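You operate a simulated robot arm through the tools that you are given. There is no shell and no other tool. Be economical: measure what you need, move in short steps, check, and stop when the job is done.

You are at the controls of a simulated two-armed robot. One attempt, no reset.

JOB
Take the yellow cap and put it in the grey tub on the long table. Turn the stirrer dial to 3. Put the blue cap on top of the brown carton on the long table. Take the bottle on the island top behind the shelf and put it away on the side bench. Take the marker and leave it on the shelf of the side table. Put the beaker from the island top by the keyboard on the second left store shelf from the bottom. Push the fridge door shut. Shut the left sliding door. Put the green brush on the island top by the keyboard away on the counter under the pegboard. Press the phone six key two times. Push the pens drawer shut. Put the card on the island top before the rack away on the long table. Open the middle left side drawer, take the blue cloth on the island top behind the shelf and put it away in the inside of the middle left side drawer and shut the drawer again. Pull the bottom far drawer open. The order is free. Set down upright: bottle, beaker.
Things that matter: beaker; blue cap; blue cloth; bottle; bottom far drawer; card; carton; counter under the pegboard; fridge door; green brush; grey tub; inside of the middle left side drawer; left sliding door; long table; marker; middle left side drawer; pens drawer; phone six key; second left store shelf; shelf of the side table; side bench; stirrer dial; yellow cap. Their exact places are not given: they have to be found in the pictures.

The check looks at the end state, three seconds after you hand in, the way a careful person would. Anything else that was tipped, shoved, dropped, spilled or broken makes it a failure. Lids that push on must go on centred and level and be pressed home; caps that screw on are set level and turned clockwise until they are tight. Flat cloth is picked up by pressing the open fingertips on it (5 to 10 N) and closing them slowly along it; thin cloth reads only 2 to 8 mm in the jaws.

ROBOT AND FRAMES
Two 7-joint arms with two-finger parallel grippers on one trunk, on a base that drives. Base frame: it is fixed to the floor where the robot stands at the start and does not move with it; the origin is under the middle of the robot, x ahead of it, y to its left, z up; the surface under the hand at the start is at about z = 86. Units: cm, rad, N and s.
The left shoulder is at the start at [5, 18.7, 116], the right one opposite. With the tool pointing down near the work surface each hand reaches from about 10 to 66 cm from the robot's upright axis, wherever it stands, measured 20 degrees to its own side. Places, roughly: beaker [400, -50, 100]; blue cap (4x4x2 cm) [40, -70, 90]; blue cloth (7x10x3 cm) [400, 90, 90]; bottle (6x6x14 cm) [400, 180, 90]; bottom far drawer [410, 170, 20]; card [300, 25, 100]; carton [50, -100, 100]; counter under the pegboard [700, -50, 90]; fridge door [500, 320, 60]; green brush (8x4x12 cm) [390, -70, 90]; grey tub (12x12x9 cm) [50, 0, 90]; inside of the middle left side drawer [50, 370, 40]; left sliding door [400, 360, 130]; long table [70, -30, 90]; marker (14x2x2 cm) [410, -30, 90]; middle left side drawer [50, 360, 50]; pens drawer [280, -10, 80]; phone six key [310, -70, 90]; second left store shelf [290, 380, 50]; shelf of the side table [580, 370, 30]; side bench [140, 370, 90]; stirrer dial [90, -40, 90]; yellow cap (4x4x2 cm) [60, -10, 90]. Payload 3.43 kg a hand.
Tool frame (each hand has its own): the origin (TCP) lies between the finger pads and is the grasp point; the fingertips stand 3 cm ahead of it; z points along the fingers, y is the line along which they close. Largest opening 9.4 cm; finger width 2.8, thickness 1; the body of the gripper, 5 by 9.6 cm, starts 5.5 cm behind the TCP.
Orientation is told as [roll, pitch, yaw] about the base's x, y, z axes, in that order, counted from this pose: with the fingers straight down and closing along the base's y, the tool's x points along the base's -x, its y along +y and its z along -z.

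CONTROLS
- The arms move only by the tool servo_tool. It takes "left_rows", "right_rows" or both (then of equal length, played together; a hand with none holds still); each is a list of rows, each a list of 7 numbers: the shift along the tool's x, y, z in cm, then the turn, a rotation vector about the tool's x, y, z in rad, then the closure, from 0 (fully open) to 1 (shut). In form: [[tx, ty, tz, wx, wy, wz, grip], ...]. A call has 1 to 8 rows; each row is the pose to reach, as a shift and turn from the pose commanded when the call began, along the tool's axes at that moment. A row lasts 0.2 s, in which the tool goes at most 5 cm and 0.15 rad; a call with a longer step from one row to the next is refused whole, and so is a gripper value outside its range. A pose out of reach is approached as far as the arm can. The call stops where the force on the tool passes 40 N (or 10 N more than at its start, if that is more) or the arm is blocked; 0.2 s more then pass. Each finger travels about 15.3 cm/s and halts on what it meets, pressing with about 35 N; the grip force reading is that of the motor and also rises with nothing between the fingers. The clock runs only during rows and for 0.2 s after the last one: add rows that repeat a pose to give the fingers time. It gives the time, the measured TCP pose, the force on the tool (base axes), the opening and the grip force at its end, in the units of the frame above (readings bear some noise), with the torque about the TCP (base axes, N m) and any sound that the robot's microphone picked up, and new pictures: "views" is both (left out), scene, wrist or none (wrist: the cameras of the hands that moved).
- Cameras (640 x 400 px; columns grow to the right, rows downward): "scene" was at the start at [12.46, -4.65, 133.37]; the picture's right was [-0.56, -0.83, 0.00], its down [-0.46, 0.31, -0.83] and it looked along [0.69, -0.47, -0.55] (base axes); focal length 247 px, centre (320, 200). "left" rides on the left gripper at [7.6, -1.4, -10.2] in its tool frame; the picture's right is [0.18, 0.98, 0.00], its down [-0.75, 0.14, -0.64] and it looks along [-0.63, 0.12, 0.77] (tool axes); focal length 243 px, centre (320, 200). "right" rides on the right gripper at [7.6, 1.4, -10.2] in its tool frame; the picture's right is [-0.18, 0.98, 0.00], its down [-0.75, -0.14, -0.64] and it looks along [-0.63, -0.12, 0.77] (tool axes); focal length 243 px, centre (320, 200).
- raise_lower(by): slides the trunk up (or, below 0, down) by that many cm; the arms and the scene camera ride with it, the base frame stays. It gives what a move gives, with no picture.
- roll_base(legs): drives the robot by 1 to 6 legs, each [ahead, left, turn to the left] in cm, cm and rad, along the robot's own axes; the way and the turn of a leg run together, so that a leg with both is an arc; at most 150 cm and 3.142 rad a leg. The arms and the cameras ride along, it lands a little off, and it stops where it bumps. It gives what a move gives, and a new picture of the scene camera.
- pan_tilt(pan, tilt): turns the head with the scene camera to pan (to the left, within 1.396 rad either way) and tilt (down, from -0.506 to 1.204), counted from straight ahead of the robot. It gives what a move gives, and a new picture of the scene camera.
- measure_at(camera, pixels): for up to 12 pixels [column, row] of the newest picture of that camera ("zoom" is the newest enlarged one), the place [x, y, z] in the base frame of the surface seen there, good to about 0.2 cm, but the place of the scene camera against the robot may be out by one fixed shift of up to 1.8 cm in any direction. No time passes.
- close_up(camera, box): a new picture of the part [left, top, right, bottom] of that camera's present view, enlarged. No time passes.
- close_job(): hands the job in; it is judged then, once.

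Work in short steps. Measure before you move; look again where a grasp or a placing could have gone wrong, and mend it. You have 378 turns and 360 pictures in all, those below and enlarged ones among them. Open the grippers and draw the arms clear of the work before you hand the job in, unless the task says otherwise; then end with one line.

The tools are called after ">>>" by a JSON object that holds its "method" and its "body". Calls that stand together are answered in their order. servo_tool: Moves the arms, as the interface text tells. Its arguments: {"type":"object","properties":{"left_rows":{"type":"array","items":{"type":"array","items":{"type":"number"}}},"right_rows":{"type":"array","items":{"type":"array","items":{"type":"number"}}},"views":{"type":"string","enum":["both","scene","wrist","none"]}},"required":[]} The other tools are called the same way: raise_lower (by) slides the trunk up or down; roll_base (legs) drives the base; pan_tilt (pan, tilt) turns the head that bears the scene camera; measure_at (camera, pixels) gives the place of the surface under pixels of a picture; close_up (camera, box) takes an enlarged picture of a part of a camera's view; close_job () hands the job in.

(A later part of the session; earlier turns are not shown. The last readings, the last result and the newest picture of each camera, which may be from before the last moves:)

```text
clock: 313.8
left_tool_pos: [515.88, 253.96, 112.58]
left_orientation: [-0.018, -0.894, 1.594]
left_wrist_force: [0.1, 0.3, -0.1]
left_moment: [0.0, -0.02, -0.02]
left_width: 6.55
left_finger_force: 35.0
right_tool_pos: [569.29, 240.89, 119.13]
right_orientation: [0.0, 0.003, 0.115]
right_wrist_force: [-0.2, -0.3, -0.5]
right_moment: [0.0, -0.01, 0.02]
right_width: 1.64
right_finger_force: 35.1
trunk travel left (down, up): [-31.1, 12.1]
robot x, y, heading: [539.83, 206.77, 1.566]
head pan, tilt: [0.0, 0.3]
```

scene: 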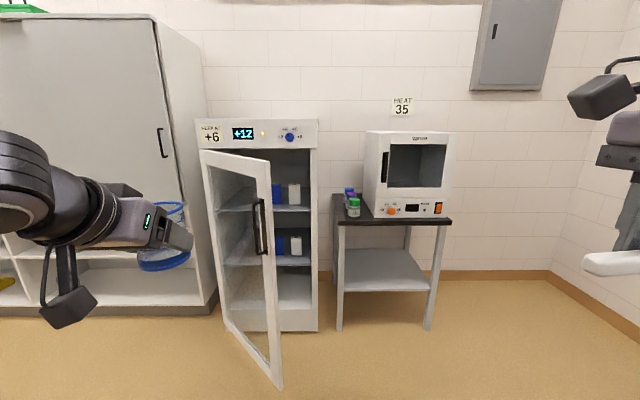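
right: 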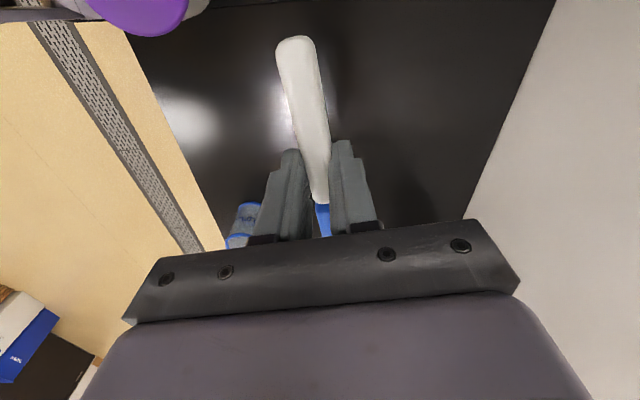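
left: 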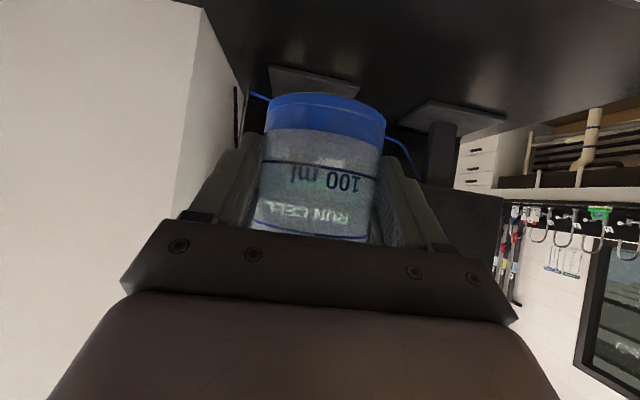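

The fridge (door ajar, hinge on the left) and the side table with its lower shelf are ahead. I measure them.

>>> {"method": "measure_at", "body": {"camera": "scene", "pixels": [[345, 288], [425, 288], [380, 252], [400, 270], [440, 222], [345, 224], [205, 155], [268, 165], [278, 380], [258, 220], [313, 130], [318, 320]]}}

>>> {"method": "measure_at", "body": {"camera": "scene", "pixels": [[225, 320], [215, 200], [268, 250], [202, 125], [385, 260], [350, 208], [437, 208], [430, 330], [160, 145], [205, 40], [100, 240], [80, 275]]}}

```text
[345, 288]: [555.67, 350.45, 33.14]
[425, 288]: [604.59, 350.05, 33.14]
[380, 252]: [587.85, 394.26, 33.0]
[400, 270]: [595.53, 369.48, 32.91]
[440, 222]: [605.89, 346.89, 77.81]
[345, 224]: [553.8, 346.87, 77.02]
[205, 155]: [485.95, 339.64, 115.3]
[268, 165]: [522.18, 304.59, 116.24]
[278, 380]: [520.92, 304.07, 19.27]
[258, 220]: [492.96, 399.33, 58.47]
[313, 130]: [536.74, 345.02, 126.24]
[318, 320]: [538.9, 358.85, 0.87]
```

```text
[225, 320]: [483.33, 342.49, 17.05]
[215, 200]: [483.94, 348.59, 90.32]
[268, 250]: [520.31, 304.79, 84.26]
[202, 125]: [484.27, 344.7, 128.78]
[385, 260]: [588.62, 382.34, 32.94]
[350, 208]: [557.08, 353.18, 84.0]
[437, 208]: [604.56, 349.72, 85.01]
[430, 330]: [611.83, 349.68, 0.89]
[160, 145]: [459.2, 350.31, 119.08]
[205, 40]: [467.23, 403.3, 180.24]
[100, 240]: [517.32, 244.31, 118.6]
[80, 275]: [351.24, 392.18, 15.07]
```

The side table's shelf is at z≈32, front edge y≈350, x 555–605, underside of the top ≈77. I retract the left hand with the beaker, then drive in front of the table.

>>> {"method": "servo_tool", "body": {"left_rows": [[2.5, 0, -3.1, 0, 0, 0, 0.4], [5, 0, -6.2, 0, 0, 0, 0.4], [7.4, 0, -9.3, 0, 0, 0, 0.4]], "views": "none"}}

>>> {"method": "roll_base", "body": {"legs": [[85, -30, 0]]}}

>>> {"method": "pan_tilt", "body": {"pan": -0.3, "tilt": 0.7}}

```text
clock: 314.6
left_tool_pos: [516.03, 242.35, 112.8]
left_orientation: [-0.02, -0.894, 1.594]
left_wrist_force: [-0.1, -0.8, 0.1]
left_moment: [0.01, 0.01, -0.01]
left_width: 6.58
left_finger_force: 35.0
left hand out of reach, approached as far as the arm can: row 3
right_tool_pos: [569.29, 240.9, 119.21]
right_orientation: [0.0, 0.002, 0.116]
right_wrist_force: [0.6, -0.3, -0.1]
right_moment: [-0.01, -0.01, -0.03]
right_width: 1.65
right_finger_force: 34.5
trunk travel left (down, up): [-31.1, 12.1]
robot x, y, heading: [539.59, 206.79, 1.566]
head pan, tilt: [0.0, 0.3]
```

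```text
clock: 319.3
left_tool_pos: [547.54, 326.96, 112.88]
left_orientation: [-0.019, -0.892, 1.586]
left_wrist_force: [-0.7, -0.4, 0.8]
left_moment: [0.0, 0.01, -0.01]
left_width: 6.57
left_finger_force: 35.2
right_tool_pos: [600.65, 325.03, 119.27]
right_orientation: [0.001, 0.002, 0.108]
right_wrist_force: [0.3, 0.9, 0.5]
right_moment: [0.0, 0.0, -0.01]
right_width: 1.64
right_finger_force: 34.8
trunk travel left (down, up): [-31.1, 12.1]
robot x, y, heading: [570.67, 291.08, 1.554]
head pan, tilt: [0.0, 0.3]
```

scene: 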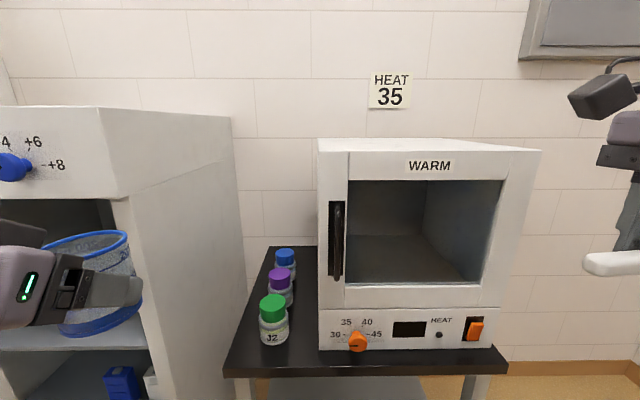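

```text
clock: 320.2
left_tool_pos: [547.41, 327.04, 112.88]
left_orientation: [-0.017, -0.892, 1.587]
left_wrist_force: [-0.4, -0.2, 0.0]
left_moment: [-0.05, -0.03, 0.01]
left_width: 6.55
left_finger_force: 34.9
right_tool_pos: [600.65, 325.18, 119.15]
right_orientation: [0.001, 0.001, 0.109]
right_wrist_force: [-0.8, -0.7, -0.7]
right_moment: [0.02, -0.01, 0.0]
right_width: 1.66
right_finger_force: 35.5
trunk travel left (down, up): [-31.1, 12.1]
robot x, y, heading: [570.69, 291.03, 1.555]
head pan, tilt: [-0.3, 0.7]
```

scene: 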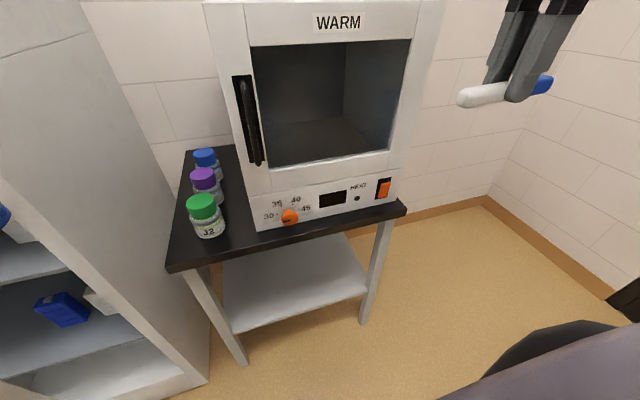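

The left hand with the beaker would meet the table after lowering, so I raise it 25 cm first. The right hand shifts inward 8 cm toward the shelf's middle.

>>> {"method": "servo_tool", "body": {"left_rows": [[-3.25, 0, -2.6, 0, 0, 0, 0.4], [-6.5, 0, -5.2, 0, 0, 0, 0.4], [-9.75, 0, -7.8, 0, 0, 0, 0.4], [-13, 0, -10.4, 0, 0, 0, 0.4], [-16.25, 0, -13, 0, 0, 0, 0.4], [-19.5, 0, -15.6, 0, 0, 0, 0.4]], "right_rows": [[2, 0, 1, 0, 0, 0, 0.95], [4, 0, 2, 0, 0, 0, 0.95], [6, 0, 3, 0, 0, 0, 0.95], [8, 0, 4, 0, 0, 0, 0.95], [8, 0, 4, 0, 0, 0, 0.95], [8, 0, 4, 0, 0, 0, 0.95]], "views": "scene"}}

```text
clock: 321.6
left_tool_pos: [547.19, 326.95, 137.98]
left_orientation: [-0.017, -0.893, 1.585]
left_wrist_force: [0.2, 0.1, -0.9]
left_moment: [-0.01, -0.02, -0.03]
left_width: 6.52
left_finger_force: 34.9
right_tool_pos: [592.73, 324.28, 115.17]
right_orientation: [0.001, 0.003, 0.108]
right_wrist_force: [0.2, -0.5, -0.3]
right_moment: [0.0, -0.04, 0.0]
right_width: 1.66
right_finger_force: 35.1
trunk travel left (down, up): [-31.1, 12.1]
robot x, y, heading: [570.43, 290.9, 1.557]
head pan, tilt: [-0.3, 0.7]
```

scene: 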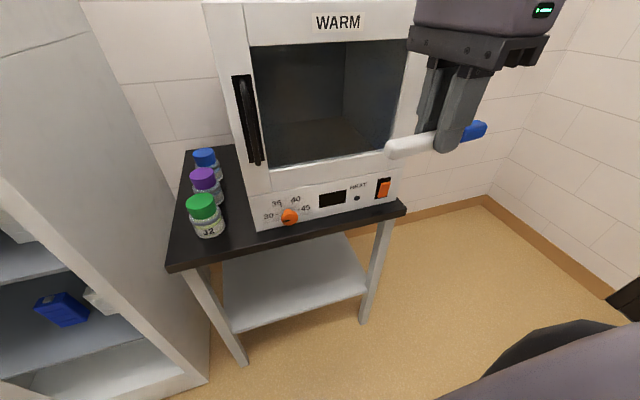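

I lower the trunk 30 cm; the right hand stays in front of the table.

>>> {"method": "raise_lower", "body": {"by": -30}}

>>> {"method": "servo_tool", "body": {"right_rows": [[0, 1, 4, 0, 0, 0, 0.95], [0, 2, 8, -0.1, 0, 0, 0.95], [0, 2, 12.5, -0.2, 0, 0, 0.95], [0, 2, 17, -0.3, 0, 0, 0.95], [0, 2, 21.5, -0.4, 0, 0, 0.95], [0, 2, 26, -0.5, 0, 0, 0.95], [0, 2, 30, -0.5, 0, 0, 0.95], [0, 2, 34, -0.5, 0, 0, 0.95]], "views": "both"}}

```text
clock: 324.6
left_tool_pos: [547.07, 327.06, 107.89]
left_orientation: [-0.019, -0.89, 1.586]
left_wrist_force: [-0.4, -0.3, 0.2]
left_moment: [-0.02, -0.02, -0.03]
left_width: 6.53
left_finger_force: 34.9
right_tool_pos: [592.63, 324.28, 85.09]
right_orientation: [0.001, 0.002, 0.108]
right_wrist_force: [0.5, 1.3, 0.0]
right_moment: [0.01, -0.02, -0.02]
right_width: 1.67
right_finger_force: 35.1
trunk travel left (down, up): [-1.1, 42.1]
robot x, y, heading: [570.75, 291.07, 1.555]
head pan, tilt: [-0.3, 0.7]
```

```text
clock: 326.4
left_tool_pos: [547.17, 326.98, 108.02]
left_orientation: [-0.018, -0.89, 1.586]
left_wrist_force: [0.0, 0.1, -1.0]
left_moment: [0.04, 0.02, 0.01]
left_width: 6.55
left_finger_force: 35.6
right_tool_pos: [592.42, 326.28, 51.35]
right_orientation: [0.503, 0.006, 0.106]
right_wrist_force: [-0.2, -0.7, -0.3]
right_moment: [0.01, 0.02, 0.01]
right_width: 1.66
right_finger_force: 35.3
trunk travel left (down, up): [-1.1, 42.1]
robot x, y, heading: [570.44, 290.83, 1.554]
head pan, tilt: [-0.3, 0.7]
```

scene: 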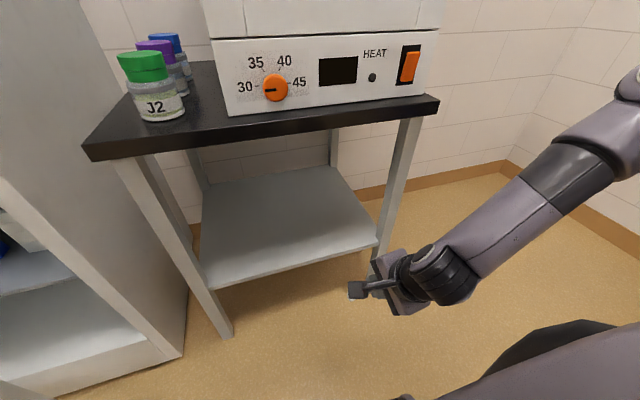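
right: 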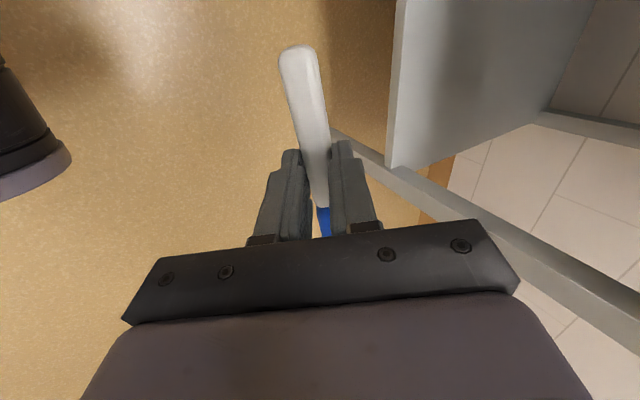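

The tilt works and the hand is low. I measure the shelf's corner in the wrist picture to choose the x shift.

>>> {"method": "measure_at", "body": {"camera": "right", "pixels": [[390, 160], [400, 60], [480, 80], [430, 150], [450, 185], [300, 60], [318, 170], [500, 130]]}}

>>> {"method": "measure_at", "body": {"camera": "scene", "pixels": [[300, 220], [210, 280], [375, 242], [340, 175], [405, 125], [300, 130]]}}

```text
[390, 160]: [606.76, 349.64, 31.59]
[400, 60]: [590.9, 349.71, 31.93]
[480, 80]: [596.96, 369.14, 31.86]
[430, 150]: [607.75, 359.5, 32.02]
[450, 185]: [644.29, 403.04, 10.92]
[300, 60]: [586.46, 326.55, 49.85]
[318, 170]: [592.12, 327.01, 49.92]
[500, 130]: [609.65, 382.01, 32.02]
```

```text
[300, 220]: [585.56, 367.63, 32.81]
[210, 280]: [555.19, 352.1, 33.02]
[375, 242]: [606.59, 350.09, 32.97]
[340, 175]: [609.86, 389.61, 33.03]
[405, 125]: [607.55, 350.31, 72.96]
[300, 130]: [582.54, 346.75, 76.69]
```

Shelf surface z=32, front edge y=349.7, right edge x=607. I drive 16 cm ahead, then move the hand in over the shelf and partly down.

>>> {"method": "roll_base", "body": {"legs": [[16, 0, 0.01]]}}

>>> {"method": "servo_tool", "body": {"right_rows": [[1, 3.6, 2, 0, 0, 0, 0.95], [2, 7.4, 4, 0, 0, 0, 0.95], [3, 11.2, 6.1, 0, 0, 0, 0.95], [3, 15, 8.2, 0, 0, 0, 0.95], [3, 13.1, 11.7, 0, 0, 0, 0.95], [3, 11.2, 15.2, 0, 0, 0, 0.95], [3, 9.5, 18.2, 0, 0, 0, 0.95]], "views": "both"}}

```text
clock: 327.8
left_tool_pos: [546.99, 342.54, 107.87]
left_orientation: [-0.017, -0.895, 1.596]
left_wrist_force: [0.1, -0.3, -0.7]
left_moment: [-0.04, -0.06, 0.0]
left_width: 6.54
left_finger_force: 35.4
right_tool_pos: [592.21, 342.03, 51.33]
right_orientation: [0.501, 0.003, 0.116]
right_wrist_force: [-1.0, -1.0, -1.3]
right_moment: [0.01, 0.02, 0.02]
right_width: 1.64
right_finger_force: 34.8
trunk travel left (down, up): [-1.1, 42.1]
robot x, y, heading: [570.89, 306.81, 1.562]
head pan, tilt: [-0.3, 0.7]
```

scene: 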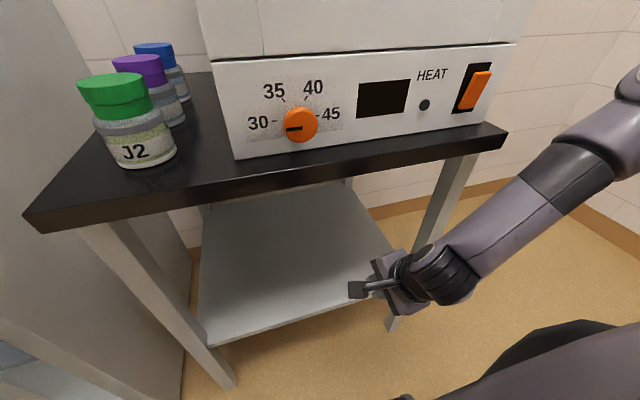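

```text
clock: 329.4
left_tool_pos: [547.0, 342.62, 107.87]
left_orientation: [-0.017, -0.894, 1.595]
left_wrist_force: [0.0, -1.1, -0.4]
left_moment: [0.0, 0.01, -0.01]
left_width: 6.56
left_finger_force: 35.1
right_tool_pos: [594.39, 354.31, 49.76]
right_orientation: [0.502, 0.003, 0.114]
right_wrist_force: [-1.3, -0.9, -0.5]
right_moment: [0.02, 0.02, -0.05]
right_width: 1.67
right_finger_force: 34.8
right hand out of reach, approached as far as the arm can: row 2, 3, 4, 5, 6, 7
trunk travel left (down, up): [-1.1, 42.1]
robot x, y, heading: [570.81, 306.84, 1.564]
head pan, tilt: [-0.3, 0.7]
```

scene: 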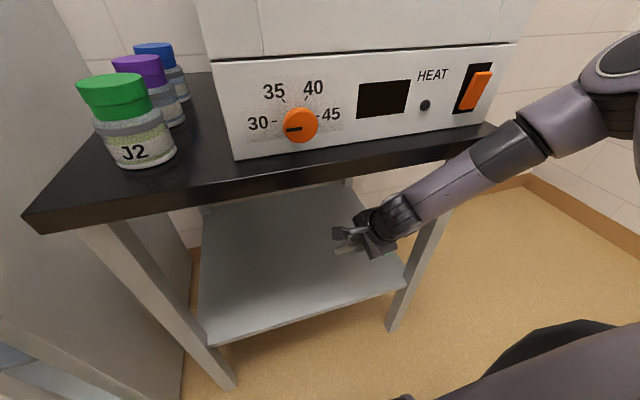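
right: 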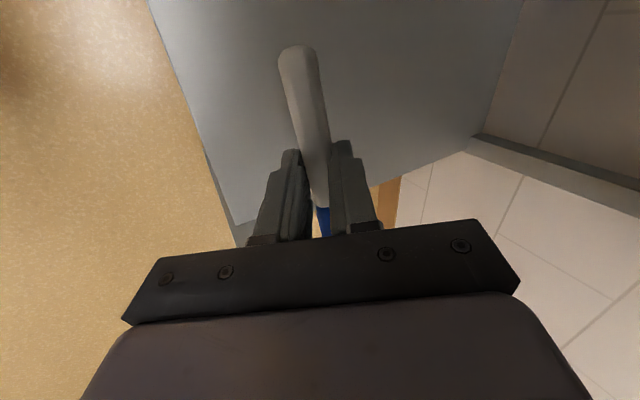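

The arm reached y=354. I drive 5 cm more so the marker lies well inside, then lower.

>>> {"method": "roll_base", "body": {"legs": [[5, 0, 0]]}}

>>> {"method": "servo_tool", "body": {"right_rows": [[0, -1.9, 3.5, 0, 0, 0, 0.95], [0, -3.8, 7, 0, 0, 0, 0.95], [0, -5.3, 9.7, 0, 0, 0, 0.95]], "views": "both"}}

```text
clock: 330.6
left_tool_pos: [547.8, 347.18, 108.02]
left_orientation: [-0.022, -0.897, 1.58]
left_wrist_force: [1.1, -0.2, -0.1]
left_moment: [0.02, -0.01, 0.02]
left_width: 6.54
left_finger_force: 34.7
right_tool_pos: [592.75, 351.91, 48.68]
right_orientation: [0.396, 0.055, 0.179]
right_wrist_force: [0.6, 0.3, -0.1]
right_moment: [-0.04, -0.03, -0.01]
right_width: 1.64
right_finger_force: 35.0
trunk travel left (down, up): [-1.1, 42.1]
robot x, y, heading: [570.76, 310.92, 1.543]
head pan, tilt: [-0.3, 0.7]
stopped in leg 1: the robot was blocked; the commanded pose is now the measured one
```

scene: 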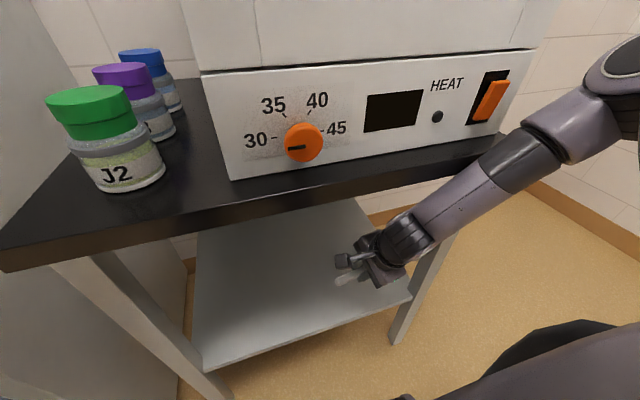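

```text
clock: 331.4
left_tool_pos: [547.61, 347.57, 107.88]
left_orientation: [-0.018, -0.892, 1.58]
left_wrist_force: [-0.1, 0.0, 0.0]
left_moment: [0.02, -0.02, -0.03]
left_width: 6.57
left_finger_force: 35.6
right_tool_pos: [596.21, 349.94, 45.44]
right_orientation: [0.394, 0.054, 0.176]
right_wrist_force: [0.5, 0.3, 0.4]
right_moment: [0.01, -0.01, -0.01]
right_width: 1.68
right_finger_force: 34.9
right hand out of reach, approached as far as the arm can: row 1, 2, 3
trunk travel left (down, up): [-1.1, 42.1]
robot x, y, heading: [570.9, 311.06, 1.554]
head pan, tilt: [-0.3, 0.7]
```

scene: 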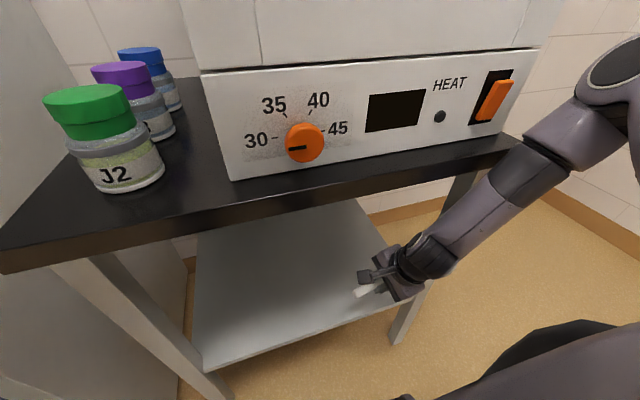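
right: 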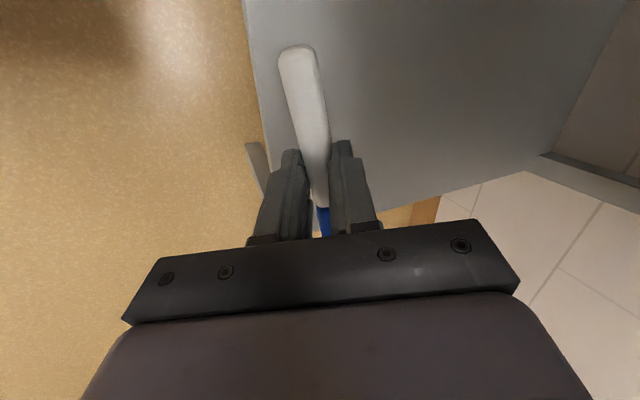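

The drive was blocked: the hand or wrist touched the table's edge. I check whether the table moved, and back off 8 cm.

>>> {"method": "measure_at", "body": {"camera": "scene", "pixels": [[210, 360], [300, 280], [100, 230], [350, 180], [410, 295]]}}

>>> {"method": "roll_base", "body": {"legs": [[-10, 0, 0]]}}

```text
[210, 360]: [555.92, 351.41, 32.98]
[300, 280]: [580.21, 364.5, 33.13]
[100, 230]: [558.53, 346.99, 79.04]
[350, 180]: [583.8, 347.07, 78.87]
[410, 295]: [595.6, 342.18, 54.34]
```

```text
clock: 332.5
left_tool_pos: [547.57, 337.27, 107.98]
left_orientation: [-0.017, -0.895, 1.58]
left_wrist_force: [-0.1, -0.2, -0.3]
left_moment: [-0.03, 0.0, 0.0]
left_width: 6.52
left_finger_force: 34.9
right_tool_pos: [595.97, 339.9, 45.5]
right_orientation: [0.394, 0.056, 0.175]
right_wrist_force: [0.4, 0.4, -0.7]
right_moment: [-0.01, 0.01, -0.01]
right_width: 1.63
right_finger_force: 34.6
trunk travel left (down, up): [-1.1, 42.1]
robot x, y, heading: [571.05, 301.32, 1.552]
head pan, tilt: [-0.3, 0.7]
```

scene: 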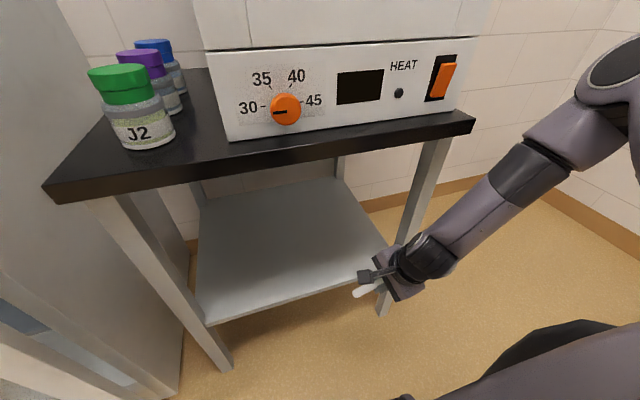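

The table hasn't moved. Here, in front of it, I try more tilt while descending, to enter the shelf space low.

>>> {"method": "servo_tool", "body": {"right_rows": [[1, -1, 2.3, -0.1, 0, 0.03, 0.95], [2, -2, 4.6, -0.2, 0, 0.06, 0.95], [3, -3, 6.9, -0.3, 0, 0.06, 0.95], [3, -3.8, 9.2, -0.35, 0, 0.06, 0.95]], "views": "both"}}

```text
clock: 333.5
left_tool_pos: [547.55, 337.28, 107.87]
left_orientation: [-0.017, -0.894, 1.579]
left_wrist_force: [0.7, -0.2, -1.5]
left_moment: [-0.01, 0.06, 0.01]
left_width: 6.56
left_finger_force: 34.3
right_tool_pos: [597.69, 342.76, 51.86]
right_orientation: [0.709, 0.086, 0.125]
right_wrist_force: [0.4, -0.3, -0.3]
right_moment: [0.01, 0.03, 0.01]
right_width: 1.67
right_finger_force: 34.3
right hand out of reach, approached as far as the arm can: row 1, 2, 3, 4
trunk travel left (down, up): [-1.1, 42.1]
robot x, y, heading: [570.43, 301.2, 1.555]
head pan, tilt: [-0.3, 0.7]
```

scene: 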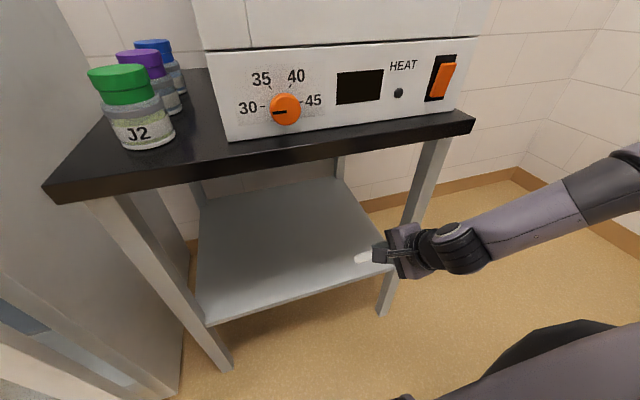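
right: 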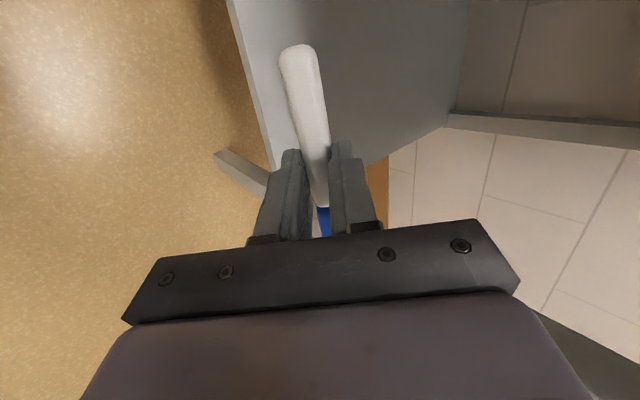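

More tilt made it worse. I test the lowest reach with the hand vertical again here in front of the table.

>>> {"method": "servo_tool", "body": {"right_rows": [[0, 0, 0, 0.14, 0, 0, 0.95], [0, 0, 0, 0.28, 0, 0, 0.95], [0, 0, 0, 0.42, 0, 0, 0.95], [0, 0, 0, 0.56, 0, 0, 0.95], [0, 0, 0, 0.7, 0, 0, 0.95]], "views": "none"}}

>>> {"method": "servo_tool", "body": {"right_rows": [[0, 0, 3, 0, 0, 0, 0.95], [0, 0, 6, 0, 0, 0, 0.95], [0, 0, 9, 0, 0, 0, 0.95], [0, 0, 12, 0, 0, 0, 0.95]], "views": "scene"}}

```text
clock: 334.7
left_tool_pos: [547.56, 337.38, 107.84]
left_orientation: [-0.018, -0.895, 1.581]
left_wrist_force: [1.0, 0.3, 0.5]
left_moment: [-0.01, -0.03, 0.02]
left_width: 6.54
left_finger_force: 35.0
right_tool_pos: [597.92, 342.74, 51.93]
right_orientation: [0.041, 0.087, 0.125]
right_wrist_force: [0.6, 0.2, 0.7]
right_moment: [0.02, -0.03, 0.0]
right_width: 1.64
right_finger_force: 35.2
trunk travel left (down, up): [-1.1, 42.1]
robot x, y, heading: [570.87, 301.03, 1.551]
head pan, tilt: [-0.3, 0.7]
```

```text
clock: 335.7
left_tool_pos: [547.48, 337.49, 107.9]
left_orientation: [-0.018, -0.893, 1.582]
left_wrist_force: [0.9, -0.8, -0.4]
left_moment: [-0.04, -0.01, -0.01]
left_width: 6.54
left_finger_force: 35.1
right_tool_pos: [598.95, 341.08, 45.16]
right_orientation: [0.04, 0.088, 0.126]
right_wrist_force: [-0.7, 0.5, 0.0]
right_moment: [0.01, 0.02, -0.01]
right_width: 1.64
right_finger_force: 34.9
right hand out of reach, approached as far as the arm can: row 2, 3, 4
trunk travel left (down, up): [-1.1, 42.1]
robot x, y, heading: [570.59, 301.23, 1.555]
head pan, tilt: [-0.3, 0.7]
```

scene: 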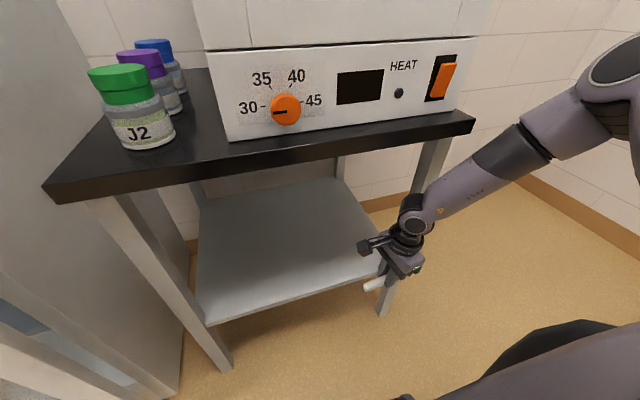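

The elbow is folded too far here, because the hand is too close to the shoulder. So I'll extend and lower the hand farther back, then insert by driving. First I measure the wrist height and back off 20 cm.

>>> {"method": "measure_at", "body": {"camera": "scene", "pixels": [[413, 222], [413, 200], [407, 205], [435, 200], [400, 262], [375, 287], [500, 150]]}}

>>> {"method": "roll_base", "body": {"legs": [[-24, 0, 0.012]]}}

>>> {"method": "servo_tool", "body": {"right_rows": [[1, 4, 1, 0, -0.04, 0.06, 0.95], [2, 8, 2, 0, -0.08, 0.12, 0.95], [3, 12, 4, -0.1, -0.08, 0.12, 0.95], [4, 15, 7, -0.15, -0.08, 0.12, 0.95], [4, 15, 9.5, -0.15, -0.08, 0.12, 0.95]], "views": "both"}}

```text
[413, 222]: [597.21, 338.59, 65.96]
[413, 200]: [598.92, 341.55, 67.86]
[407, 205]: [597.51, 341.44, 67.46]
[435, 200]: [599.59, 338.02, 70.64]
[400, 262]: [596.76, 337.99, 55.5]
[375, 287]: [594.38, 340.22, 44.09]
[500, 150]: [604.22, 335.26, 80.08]
```

```text
clock: 337.5
left_tool_pos: [546.76, 313.48, 107.9]
left_orientation: [-0.017, -0.892, 1.591]
left_wrist_force: [-0.5, -0.3, 0.3]
left_moment: [0.0, 0.03, 0.01]
left_width: 6.55
left_finger_force: 34.8
right_tool_pos: [598.18, 317.76, 45.15]
right_orientation: [0.039, 0.087, 0.136]
right_wrist_force: [-0.7, 0.6, 0.3]
right_moment: [-0.02, 0.02, 0.0]
right_width: 1.64
right_finger_force: 35.6
trunk travel left (down, up): [-1.1, 42.1]
robot x, y, heading: [570.61, 277.28, 1.559]
head pan, tilt: [-0.3, 0.7]
```

scene: 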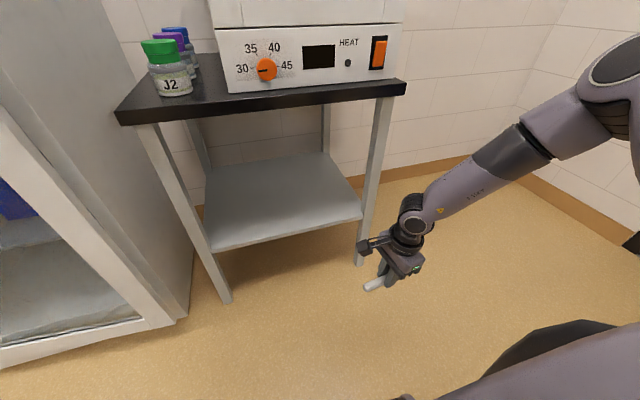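

```text
clock: 338.7
left_tool_pos: [546.71, 313.55, 107.88]
left_orientation: [-0.018, -0.892, 1.591]
left_wrist_force: [-0.3, 0.0, -0.7]
left_moment: [0.0, 0.01, 0.0]
left_width: 6.56
left_finger_force: 35.5
right_tool_pos: [597.75, 324.92, 48.76]
right_orientation: [0.185, 0.021, 0.007]
right_wrist_force: [0.1, -0.2, 0.1]
right_moment: [0.02, 0.0, 0.01]
right_width: 1.64
right_finger_force: 35.3
right hand out of reach, approached as far as the arm can: row 1, 2, 3, 4, 5
trunk travel left (down, up): [-1.1, 42.1]
robot x, y, heading: [570.4, 277.64, 1.56]
head pan, tilt: [-0.3, 0.7]
```

scene: 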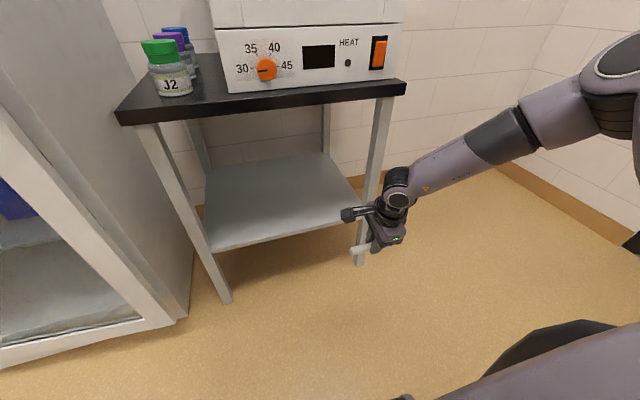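
right: 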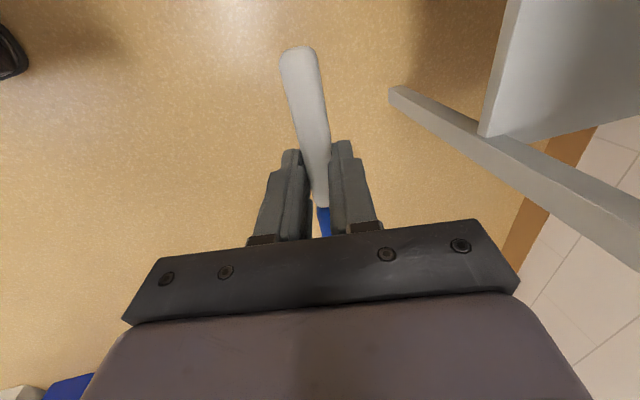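

At this wrist roll the arm is limited. I turn the hand back to its normal yaw (marker pointing forward) and test how low it goes.

>>> {"method": "servo_tool", "body": {"right_rows": [[0, 0, -1, 0.09, 0, -0.14, 0.95], [0, 0, -2, 0.18, 0, -0.28, 0.95], [0, 0, -3, 0.18, 0, -0.42, 0.95], [0, 0, -3, 0.18, 0, -0.56, 0.95], [0, 0, -3, 0.18, 0, -0.7, 0.95], [0, 0, -3, 0.18, 0, -0.84, 0.95], [0, 0, -3, 0.18, 0, -0.98, 0.95], [0, 0, -3, 0.18, 0, -1.12, 0.95]], "views": "none"}}

>>> {"method": "servo_tool", "body": {"right_rows": [[0, 0, 1, 0, 0, -0.14, 0.95], [0, 0, 4, 0, 0, -0.28, 0.95], [0, 0, 8, 0, 0, -0.4, 0.95], [0, 0, 12, 0, 0, -0.4, 0.95], [0, 0, 15, 0, 0, -0.4, 0.95]], "views": "both"}}

```text
refused: row 1 steps farther than a row can; nothing moved
```

```text
clock: 339.9
left_tool_pos: [546.71, 313.35, 107.84]
left_orientation: [-0.021, -0.895, 1.59]
left_wrist_force: [-0.6, 0.5, 0.5]
left_moment: [-0.04, 0.02, -0.01]
left_width: 6.56
left_finger_force: 35.0
right_tool_pos: [601.12, 322.0, 45.12]
right_orientation: [0.179, -0.05, 0.402]
right_wrist_force: [0.3, -1.2, -0.3]
right_moment: [0.02, -0.02, -0.01]
right_width: 1.64
right_finger_force: 35.4
right hand out of reach, approached as far as the arm can: row 1, 2, 3, 4, 5
trunk travel left (down, up): [-1.1, 42.1]
robot x, y, heading: [570.42, 277.23, 1.559]
head pan, tilt: [-0.3, 0.7]
```

scene: 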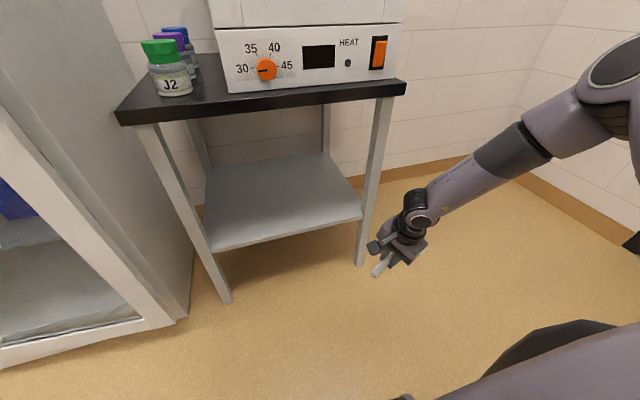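
right: 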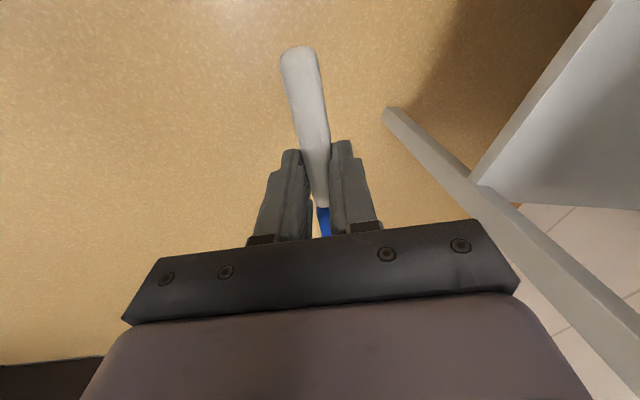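

I probe whether the hand can go lower when closer in and more inward: toward x≈592, y≈310.

>>> {"method": "servo_tool", "body": {"right_rows": [[4, -2, -2, 0.08, 0.05, 0, 0.95], [8, -4, -2, 0.16, 0.05, 0, 0.95], [11, -8, -1, 0.16, 0.05, 0, 0.95], [12, -12, 2, 0.16, 0.05, 0, 0.95], [12, -13, 6, 0.16, 0.05, 0, 0.95], [12, -13, 10, 0.16, 0.05, 0, 0.95]], "views": "none"}}

```text
refused: row 3 steps farther than a row can; nothing moved
```

Smaller steps, recomputed for the present yaw.

>>> {"method": "servo_tool", "body": {"right_rows": [[3, -2, -2, 0.08, 0.03, 0, 0.95], [6, -4, -2, 0.16, 0.05, 0, 0.95], [9, -5.5, -1, 0.16, 0.05, 0, 0.95], [12, -7.5, 1, 0.16, 0.05, 0, 0.95], [12.5, -7.5, 5, 0.16, 0.05, 0, 0.95], [12.5, -7.5, 9, 0.16, 0.05, 0, 0.95]], "views": "none"}}

```text
clock: 341.3
left_tool_pos: [546.63, 313.53, 107.9]
left_orientation: [-0.016, -0.892, 1.591]
left_wrist_force: [-0.8, 0.6, 0.3]
left_moment: [-0.02, 0.0, 0.02]
left_width: 6.54
left_finger_force: 34.7
right_tool_pos: [597.65, 310.88, 43.85]
right_orientation: [0.016, -0.002, 0.406]
right_wrist_force: [-0.4, 0.2, 0.4]
right_moment: [0.01, 0.0, 0.01]
right_width: 1.64
right_finger_force: 34.6
right hand out of reach, approached as far as the arm can: row 3, 4, 5, 6
trunk travel left (down, up): [-1.1, 42.1]
robot x, y, heading: [570.47, 277.92, 1.564]
head pan, tilt: [-0.3, 0.7]
```

The floor of the reach is about z 44 in this posture. I try another arm path: raise, extend forward high to rel. 55 cm, then descend there.

>>> {"method": "servo_tool", "body": {"right_rows": [[0, 0, -5, 0, 0, 0.1, 0.95], [0, 0, -10, 0, 0, 0.2, 0.95], [0, 0, -15, 0, 0, 0.3, 0.95], [0, 0, -20, 0, 0, 0.4, 0.95], [0, 0, -25, 0, 0, 0.4, 0.95], [0, 0, -30, 0, 0, 0.4, 0.95]], "views": "none"}}

>>> {"method": "servo_tool", "body": {"right_rows": [[1, 4, 0, 0, 0, 0, 0.95], [2, 8, 0, 0, 0, 0, 0.95], [3, 12, 0, 0, 0, 0, 0.95], [4, 16, 0, 0, 0, 0, 0.95], [5, 20, 0, 0, 0, 0, 0.95], [5, 22, 0, 0, 0, 0, 0.95]], "views": "scene"}}

```text
clock: 342.7
left_tool_pos: [546.69, 313.53, 108.03]
left_orientation: [-0.017, -0.891, 1.592]
left_wrist_force: [-0.2, 0.4, -0.2]
left_moment: [-0.01, 0.0, 0.03]
left_width: 6.52
left_finger_force: 35.1
right_tool_pos: [597.41, 310.11, 74.26]
right_orientation: [0.017, 0.005, 0.007]
right_wrist_force: [0.2, 0.6, 0.4]
right_moment: [-0.02, 0.01, -0.02]
right_width: 1.66
right_finger_force: 35.4
trunk travel left (down, up): [-1.1, 42.1]
robot x, y, heading: [570.54, 277.27, 1.558]
head pan, tilt: [-0.3, 0.7]
```

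```text
clock: 344.1
left_tool_pos: [546.81, 313.47, 108.03]
left_orientation: [-0.018, -0.891, 1.591]
left_wrist_force: [0.9, -0.2, 0.4]
left_moment: [-0.01, 0.02, 0.02]
left_width: 6.55
left_finger_force: 35.5
right_tool_pos: [593.91, 330.02, 74.01]
right_orientation: [0.017, 0.005, 0.006]
right_wrist_force: [-0.3, 0.7, -0.2]
right_moment: [0.03, 0.0, -0.03]
right_width: 1.66
right_finger_force: 35.0
right hand out of reach, approached as far as the arm can: row 5, 6
trunk travel left (down, up): [-1.1, 42.1]
robot x, y, heading: [570.58, 277.77, 1.556]
head pan, tilt: [-0.3, 0.7]
```

scene: 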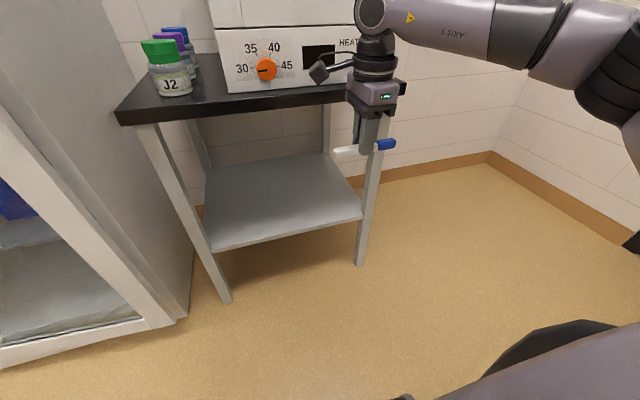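

I test whether the hand goes lower further out to the right side.

>>> {"method": "servo_tool", "body": {"right_rows": [[-4, -2, 2, 0, 0, 0, 0.95], [-8, -4, 4, 0, 0, 0, 0.95], [-12, -6, 6, 0, 0, 0, 0.95], [-15, -8, 9, 0, 0, 0, 0.95], [-18, -10, 12, 0, 0, 0, 0.95], [-20, -11, 16, 0, 0, 0, 0.95], [-20, -11, 20.5, 0, 0, 0, 0.95], [-20, -11, 25, 0, 0, 0, 0.95]], "views": "none"}}

>>> {"method": "servo_tool", "body": {"right_rows": [[0, 0, 4, 0, 0, 0, 0.95], [0, 0, 8, 0, 0, 0, 0.95], [0, 0, 12, 0, 0, 0, 0.95], [0, 0, 16, 0, 0, 0, 0.95]], "views": "scene"}}

```text
clock: 345.9
left_tool_pos: [546.7, 313.43, 107.99]
left_orientation: [-0.018, -0.89, 1.591]
left_wrist_force: [-0.1, -0.2, -0.2]
left_moment: [0.01, -0.01, -0.03]
left_width: 6.56
left_finger_force: 35.2
right_tool_pos: [613.92, 319.61, 48.66]
right_orientation: [0.018, 0.006, 0.006]
right_wrist_force: [0.0, 0.4, 0.1]
right_moment: [-0.01, 0.01, 0.02]
right_width: 1.63
right_finger_force: 35.1
trunk travel left (down, up): [-1.1, 42.1]
robot x, y, heading: [570.73, 277.58, 1.567]
head pan, tilt: [-0.3, 0.7]
```

```text
clock: 346.9
left_tool_pos: [546.74, 313.4, 107.99]
left_orientation: [-0.018, -0.893, 1.593]
left_wrist_force: [-0.5, 0.8, 0.2]
left_moment: [0.01, -0.02, 0.01]
left_width: 6.55
left_finger_force: 35.0
right_tool_pos: [614.14, 318.06, 42.49]
right_orientation: [0.021, 0.003, 0.007]
right_wrist_force: [-0.2, -0.1, -1.3]
right_moment: [0.01, 0.01, 0.0]
right_width: 1.65
right_finger_force: 34.8
right hand out of reach, approached as far as the arm can: row 2, 3, 4
trunk travel left (down, up): [-1.1, 42.1]
robot x, y, heading: [570.42, 277.56, 1.565]
head pan, tilt: [-0.3, 0.7]
```

scene: 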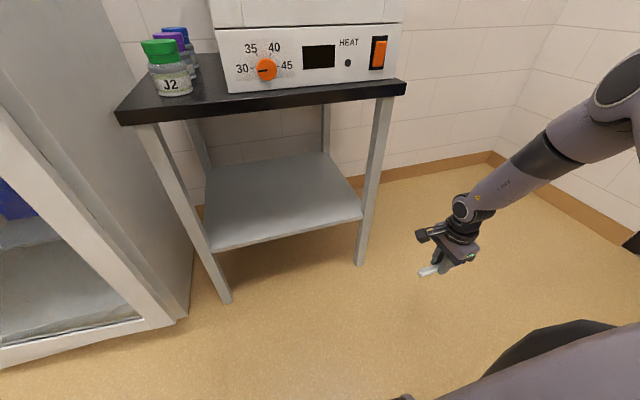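

The vertical hand's floor is about z 43. I test the other option: normal yaw with the fingers pitched forward, to see how low that gets.

>>> {"method": "servo_tool", "body": {"right_rows": [[2, 0, -2.5, 0, 0, -0.15, 0.95], [4, 0, -5, 0, 0, -0.3, 0.95], [6, 0, -7.5, 0, 0, -0.45, 0.95], [8, 0, -10, 0, 0, -0.6, 0.95], [10, 0, -12, 0, 0, -0.75, 0.95], [12, 0, -12, 0, 0, -0.9, 0.95], [14, 0, -12, 0, 0, -1.05, 0.95], [16, 0, -12, 0, 0, -1.2, 0.95]], "views": "none"}}

>>> {"method": "servo_tool", "body": {"right_rows": [[0, 0, 0, 0, 0, -0.14, 0.95], [0, 0, 0, 0, 0, -0.28, 0.95], [0, 0, 0, 0, 0, -0.36, 0.95]], "views": "none"}}

>>> {"method": "servo_tool", "body": {"right_rows": [[0, 0, 1, 0, -0.14, 0, 0.95], [0, 0, 3, 0, -0.28, 0, 0.95], [0, 0, 6, 0, -0.42, 0, 0.95], [0, 0, 9, 0, -0.56, 0, 0.95], [0, 0, 12, 0, -0.7, 0, 0.95], [0, 0, 15, 0, -0.84, 0, 0.95], [0, 0, 18, 0, -0.9, 0, 0.95], [0, 0, 22, 0, -0.9, 0, 0.95]], "views": "both"}}

```text
clock: 348.7
left_tool_pos: [546.65, 313.52, 107.87]
left_orientation: [-0.018, -0.892, 1.592]
left_wrist_force: [0.8, 0.3, -0.1]
left_moment: [0.0, -0.01, 0.03]
left_width: 6.58
left_finger_force: 35.1
right_tool_pos: [598.2, 317.5, 54.51]
right_orientation: [0.01, -0.014, 1.211]
right_wrist_force: [-0.1, 0.0, -0.5]
right_moment: [0.02, 0.0, 0.0]
right_width: 1.66
right_finger_force: 34.9
trunk travel left (down, up): [-1.1, 42.1]
robot x, y, heading: [570.48, 277.5, 1.563]
head pan, tilt: [-0.3, 0.7]
```

```text
clock: 349.5
left_tool_pos: [546.74, 313.51, 108.04]
left_orientation: [-0.017, -0.891, 1.589]
left_wrist_force: [-0.1, 0.7, 0.2]
left_moment: [0.03, -0.03, -0.02]
left_width: 6.58
left_finger_force: 35.4
right_tool_pos: [598.18, 317.6, 54.51]
right_orientation: [0.007, -0.018, 1.57]
right_wrist_force: [-0.3, 0.0, -1.4]
right_moment: [-0.02, 0.0, 0.0]
right_width: 1.69
right_finger_force: 34.8
trunk travel left (down, up): [-1.1, 42.1]
robot x, y, heading: [570.05, 277.89, 1.558]
head pan, tilt: [-0.3, 0.7]
```

```text
clock: 351.3
left_tool_pos: [546.76, 313.41, 107.98]
left_orientation: [-0.02, -0.892, 1.591]
left_wrist_force: [-0.1, 0.4, -0.2]
left_moment: [0.01, -0.01, -0.02]
left_width: 6.52
left_finger_force: 35.5
right_tool_pos: [594.13, 323.21, 53.99]
right_orientation: [-0.008, -0.85, 1.559]
right_wrist_force: [-0.2, 0.3, 0.2]
right_moment: [-0.03, -0.03, 0.02]
right_width: 1.64
right_finger_force: 35.0
right hand out of reach, approached as far as the arm can: row 4, 5, 6, 7, 8
trunk travel left (down, up): [-1.1, 42.1]
robot x, y, heading: [570.55, 277.37, 1.561]
head pan, tilt: [-0.3, 0.7]
```

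scene: 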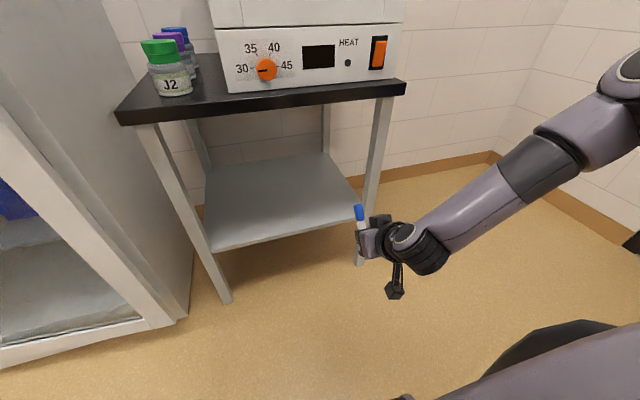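
right: 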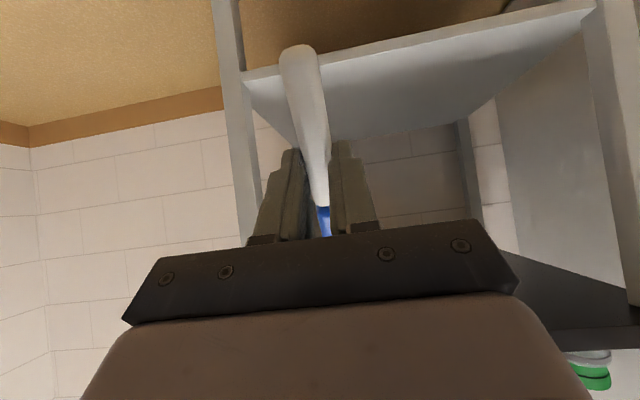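

Pitched forward is worse (floor 54), so the wrist's height is what's limited. I test vertical with normal yaw, where the wrist roll is most relaxed.

>>> {"method": "servo_tool", "body": {"right_rows": [[0, 0, 0, 0, 0.14, 0, 0.95], [0, 0, 0, 0, 0.28, 0, 0.95], [0, 0, 0, 0, 0.42, 0, 0.95], [0, 0, 0, 0, 0.56, 0, 0.95], [0, 0, 0, 0, 0.7, 0, 0.95], [0, 0, 0, 0, 0.84, 0, 0.95]], "views": "none"}}

>>> {"method": "servo_tool", "body": {"right_rows": [[0, 0, 3, 0, 0, 0, 0.95], [0, 0, 6, 0, 0, 0, 0.95], [0, 0, 9, 0, 0, 0, 0.95], [0, 0, 12, 0, 0, 0, 0.95], [0, 0, 15, 0, 0, 0, 0.95], [0, 0, 18, 0, 0, 0, 0.95]], "views": "scene"}}

```text
clock: 352.7
left_tool_pos: [546.82, 313.52, 107.9]
left_orientation: [-0.017, -0.892, 1.592]
left_wrist_force: [0.0, 0.0, -1.2]
left_moment: [-0.04, 0.0, -0.01]
left_width: 6.54
left_finger_force: 35.4
right_tool_pos: [594.13, 323.79, 54.05]
right_orientation: [-0.003, -0.007, 1.554]
right_wrist_force: [0.3, 0.3, -0.4]
right_moment: [-0.01, -0.04, 0.0]
right_width: 1.67
right_finger_force: 34.7
trunk travel left (down, up): [-1.1, 42.1]
robot x, y, heading: [569.98, 277.59, 1.56]
head pan, tilt: [-0.3, 0.7]
```

```text
clock: 354.1
left_tool_pos: [546.82, 313.45, 108.01]
left_orientation: [-0.017, -0.891, 1.592]
left_wrist_force: [0.1, -0.4, -1.0]
left_moment: [0.0, 0.03, -0.01]
left_width: 6.54
left_finger_force: 34.9
right_tool_pos: [599.09, 319.06, 46.22]
right_orientation: [-0.004, -0.01, 1.556]
right_wrist_force: [-0.4, -0.2, -0.1]
right_moment: [0.0, -0.01, 0.0]
right_width: 1.65
right_finger_force: 34.6
right hand out of reach, approached as far as the arm can: row 1, 2, 3, 4, 5, 6
trunk travel left (down, up): [-1.1, 42.1]
robot x, y, heading: [570.13, 277.32, 1.558]
head pan, tilt: [-0.3, 0.7]
```

scene: 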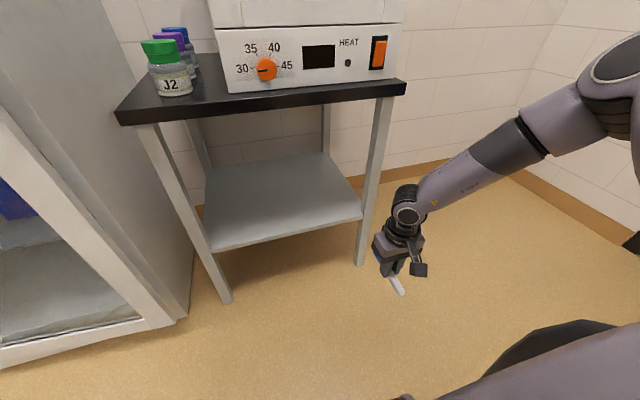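

The right arm's elbow seems pinned by its posture. I test how low the left arm (holding the beaker) can reach at this spot.

>>> {"method": "servo_tool", "body": {"left_rows": [[3.8, 0, 3.05, 0, 0, 0, 0.4], [7.6, 0, 6.1, 0, 0, 0, 0.4], [11.4, 0, 9.15, 0, 0, 0, 0.4], [15.2, 0, 12.2, 0, 0, 0, 0.4], [19, 0, 15.25, 0, 0, 0, 0.4], [22.8, 0, 18.3, 0, 0, 0, 0.4], [26.6, 0, 21.35, 0, 0, 0, 0.4], [30.4, 0, 24.4, 0, 0, 0, 0.4]], "views": "none"}}

>>> {"method": "servo_tool", "body": {"left_rows": [[3.8, 0, 3.05, 0, 0, 0, 0.4], [7.6, 0, 6.1, 0, 0, 0, 0.4], [11.4, 0, 9.15, 0, 0, 0, 0.4], [15.2, 0, 12.2, 0, 0, 0, 0.4]], "views": "none"}}

>>> {"method": "pan_tilt", "body": {"pan": 0.3, "tilt": 0.8}}

```text
clock: 355.9
left_tool_pos: [547.95, 319.34, 69.65]
left_orientation: [-0.019, -0.892, 1.59]
left_wrist_force: [0.1, -0.6, -0.6]
left_moment: [-0.04, -0.01, 0.0]
left_width: 6.54
left_finger_force: 34.8
left hand out of reach, approached as far as the arm can: row 6, 7, 8
right_tool_pos: [599.22, 318.91, 46.23]
right_orientation: [-0.004, -0.01, 1.555]
right_wrist_force: [-0.3, 0.3, -0.4]
right_moment: [0.02, -0.01, -0.01]
right_width: 1.65
right_finger_force: 34.9
trunk travel left (down, up): [-1.1, 42.1]
robot x, y, heading: [570.31, 277.71, 1.558]
head pan, tilt: [-0.3, 0.7]
```

```text
clock: 356.9
left_tool_pos: [547.97, 319.61, 58.86]
left_orientation: [-0.019, -0.893, 1.592]
left_wrist_force: [-0.9, 0.6, -0.1]
left_moment: [0.0, 0.02, 0.02]
left_width: 6.54
left_finger_force: 35.5
left hand out of reach, approached as far as the arm can: row 3, 4
right_tool_pos: [599.06, 319.06, 46.19]
right_orientation: [-0.005, -0.01, 1.556]
right_wrist_force: [-0.8, -0.4, -0.6]
right_moment: [-0.03, 0.0, -0.02]
right_width: 1.65
right_finger_force: 35.1
trunk travel left (down, up): [-1.1, 42.1]
robot x, y, heading: [570.52, 277.42, 1.56]
head pan, tilt: [-0.3, 0.7]
```

```text
clock: 357.9
left_tool_pos: [548.02, 319.58, 58.85]
left_orientation: [-0.018, -0.891, 1.591]
left_wrist_force: [-0.7, 0.3, -0.4]
left_moment: [0.0, -0.01, 0.0]
left_width: 6.54
left_finger_force: 35.4
right_tool_pos: [599.15, 319.12, 46.14]
right_orientation: [-0.004, -0.01, 1.554]
right_wrist_force: [0.3, -0.6, 0.3]
right_moment: [0.01, 0.01, 0.03]
right_width: 1.65
right_finger_force: 34.8
trunk travel left (down, up): [-1.1, 42.1]
robot x, y, heading: [570.02, 277.49, 1.559]
head pan, tilt: [0.3, 0.799]
```

scene: 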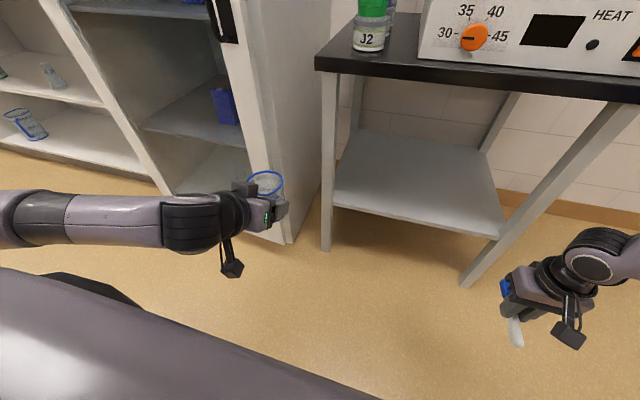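

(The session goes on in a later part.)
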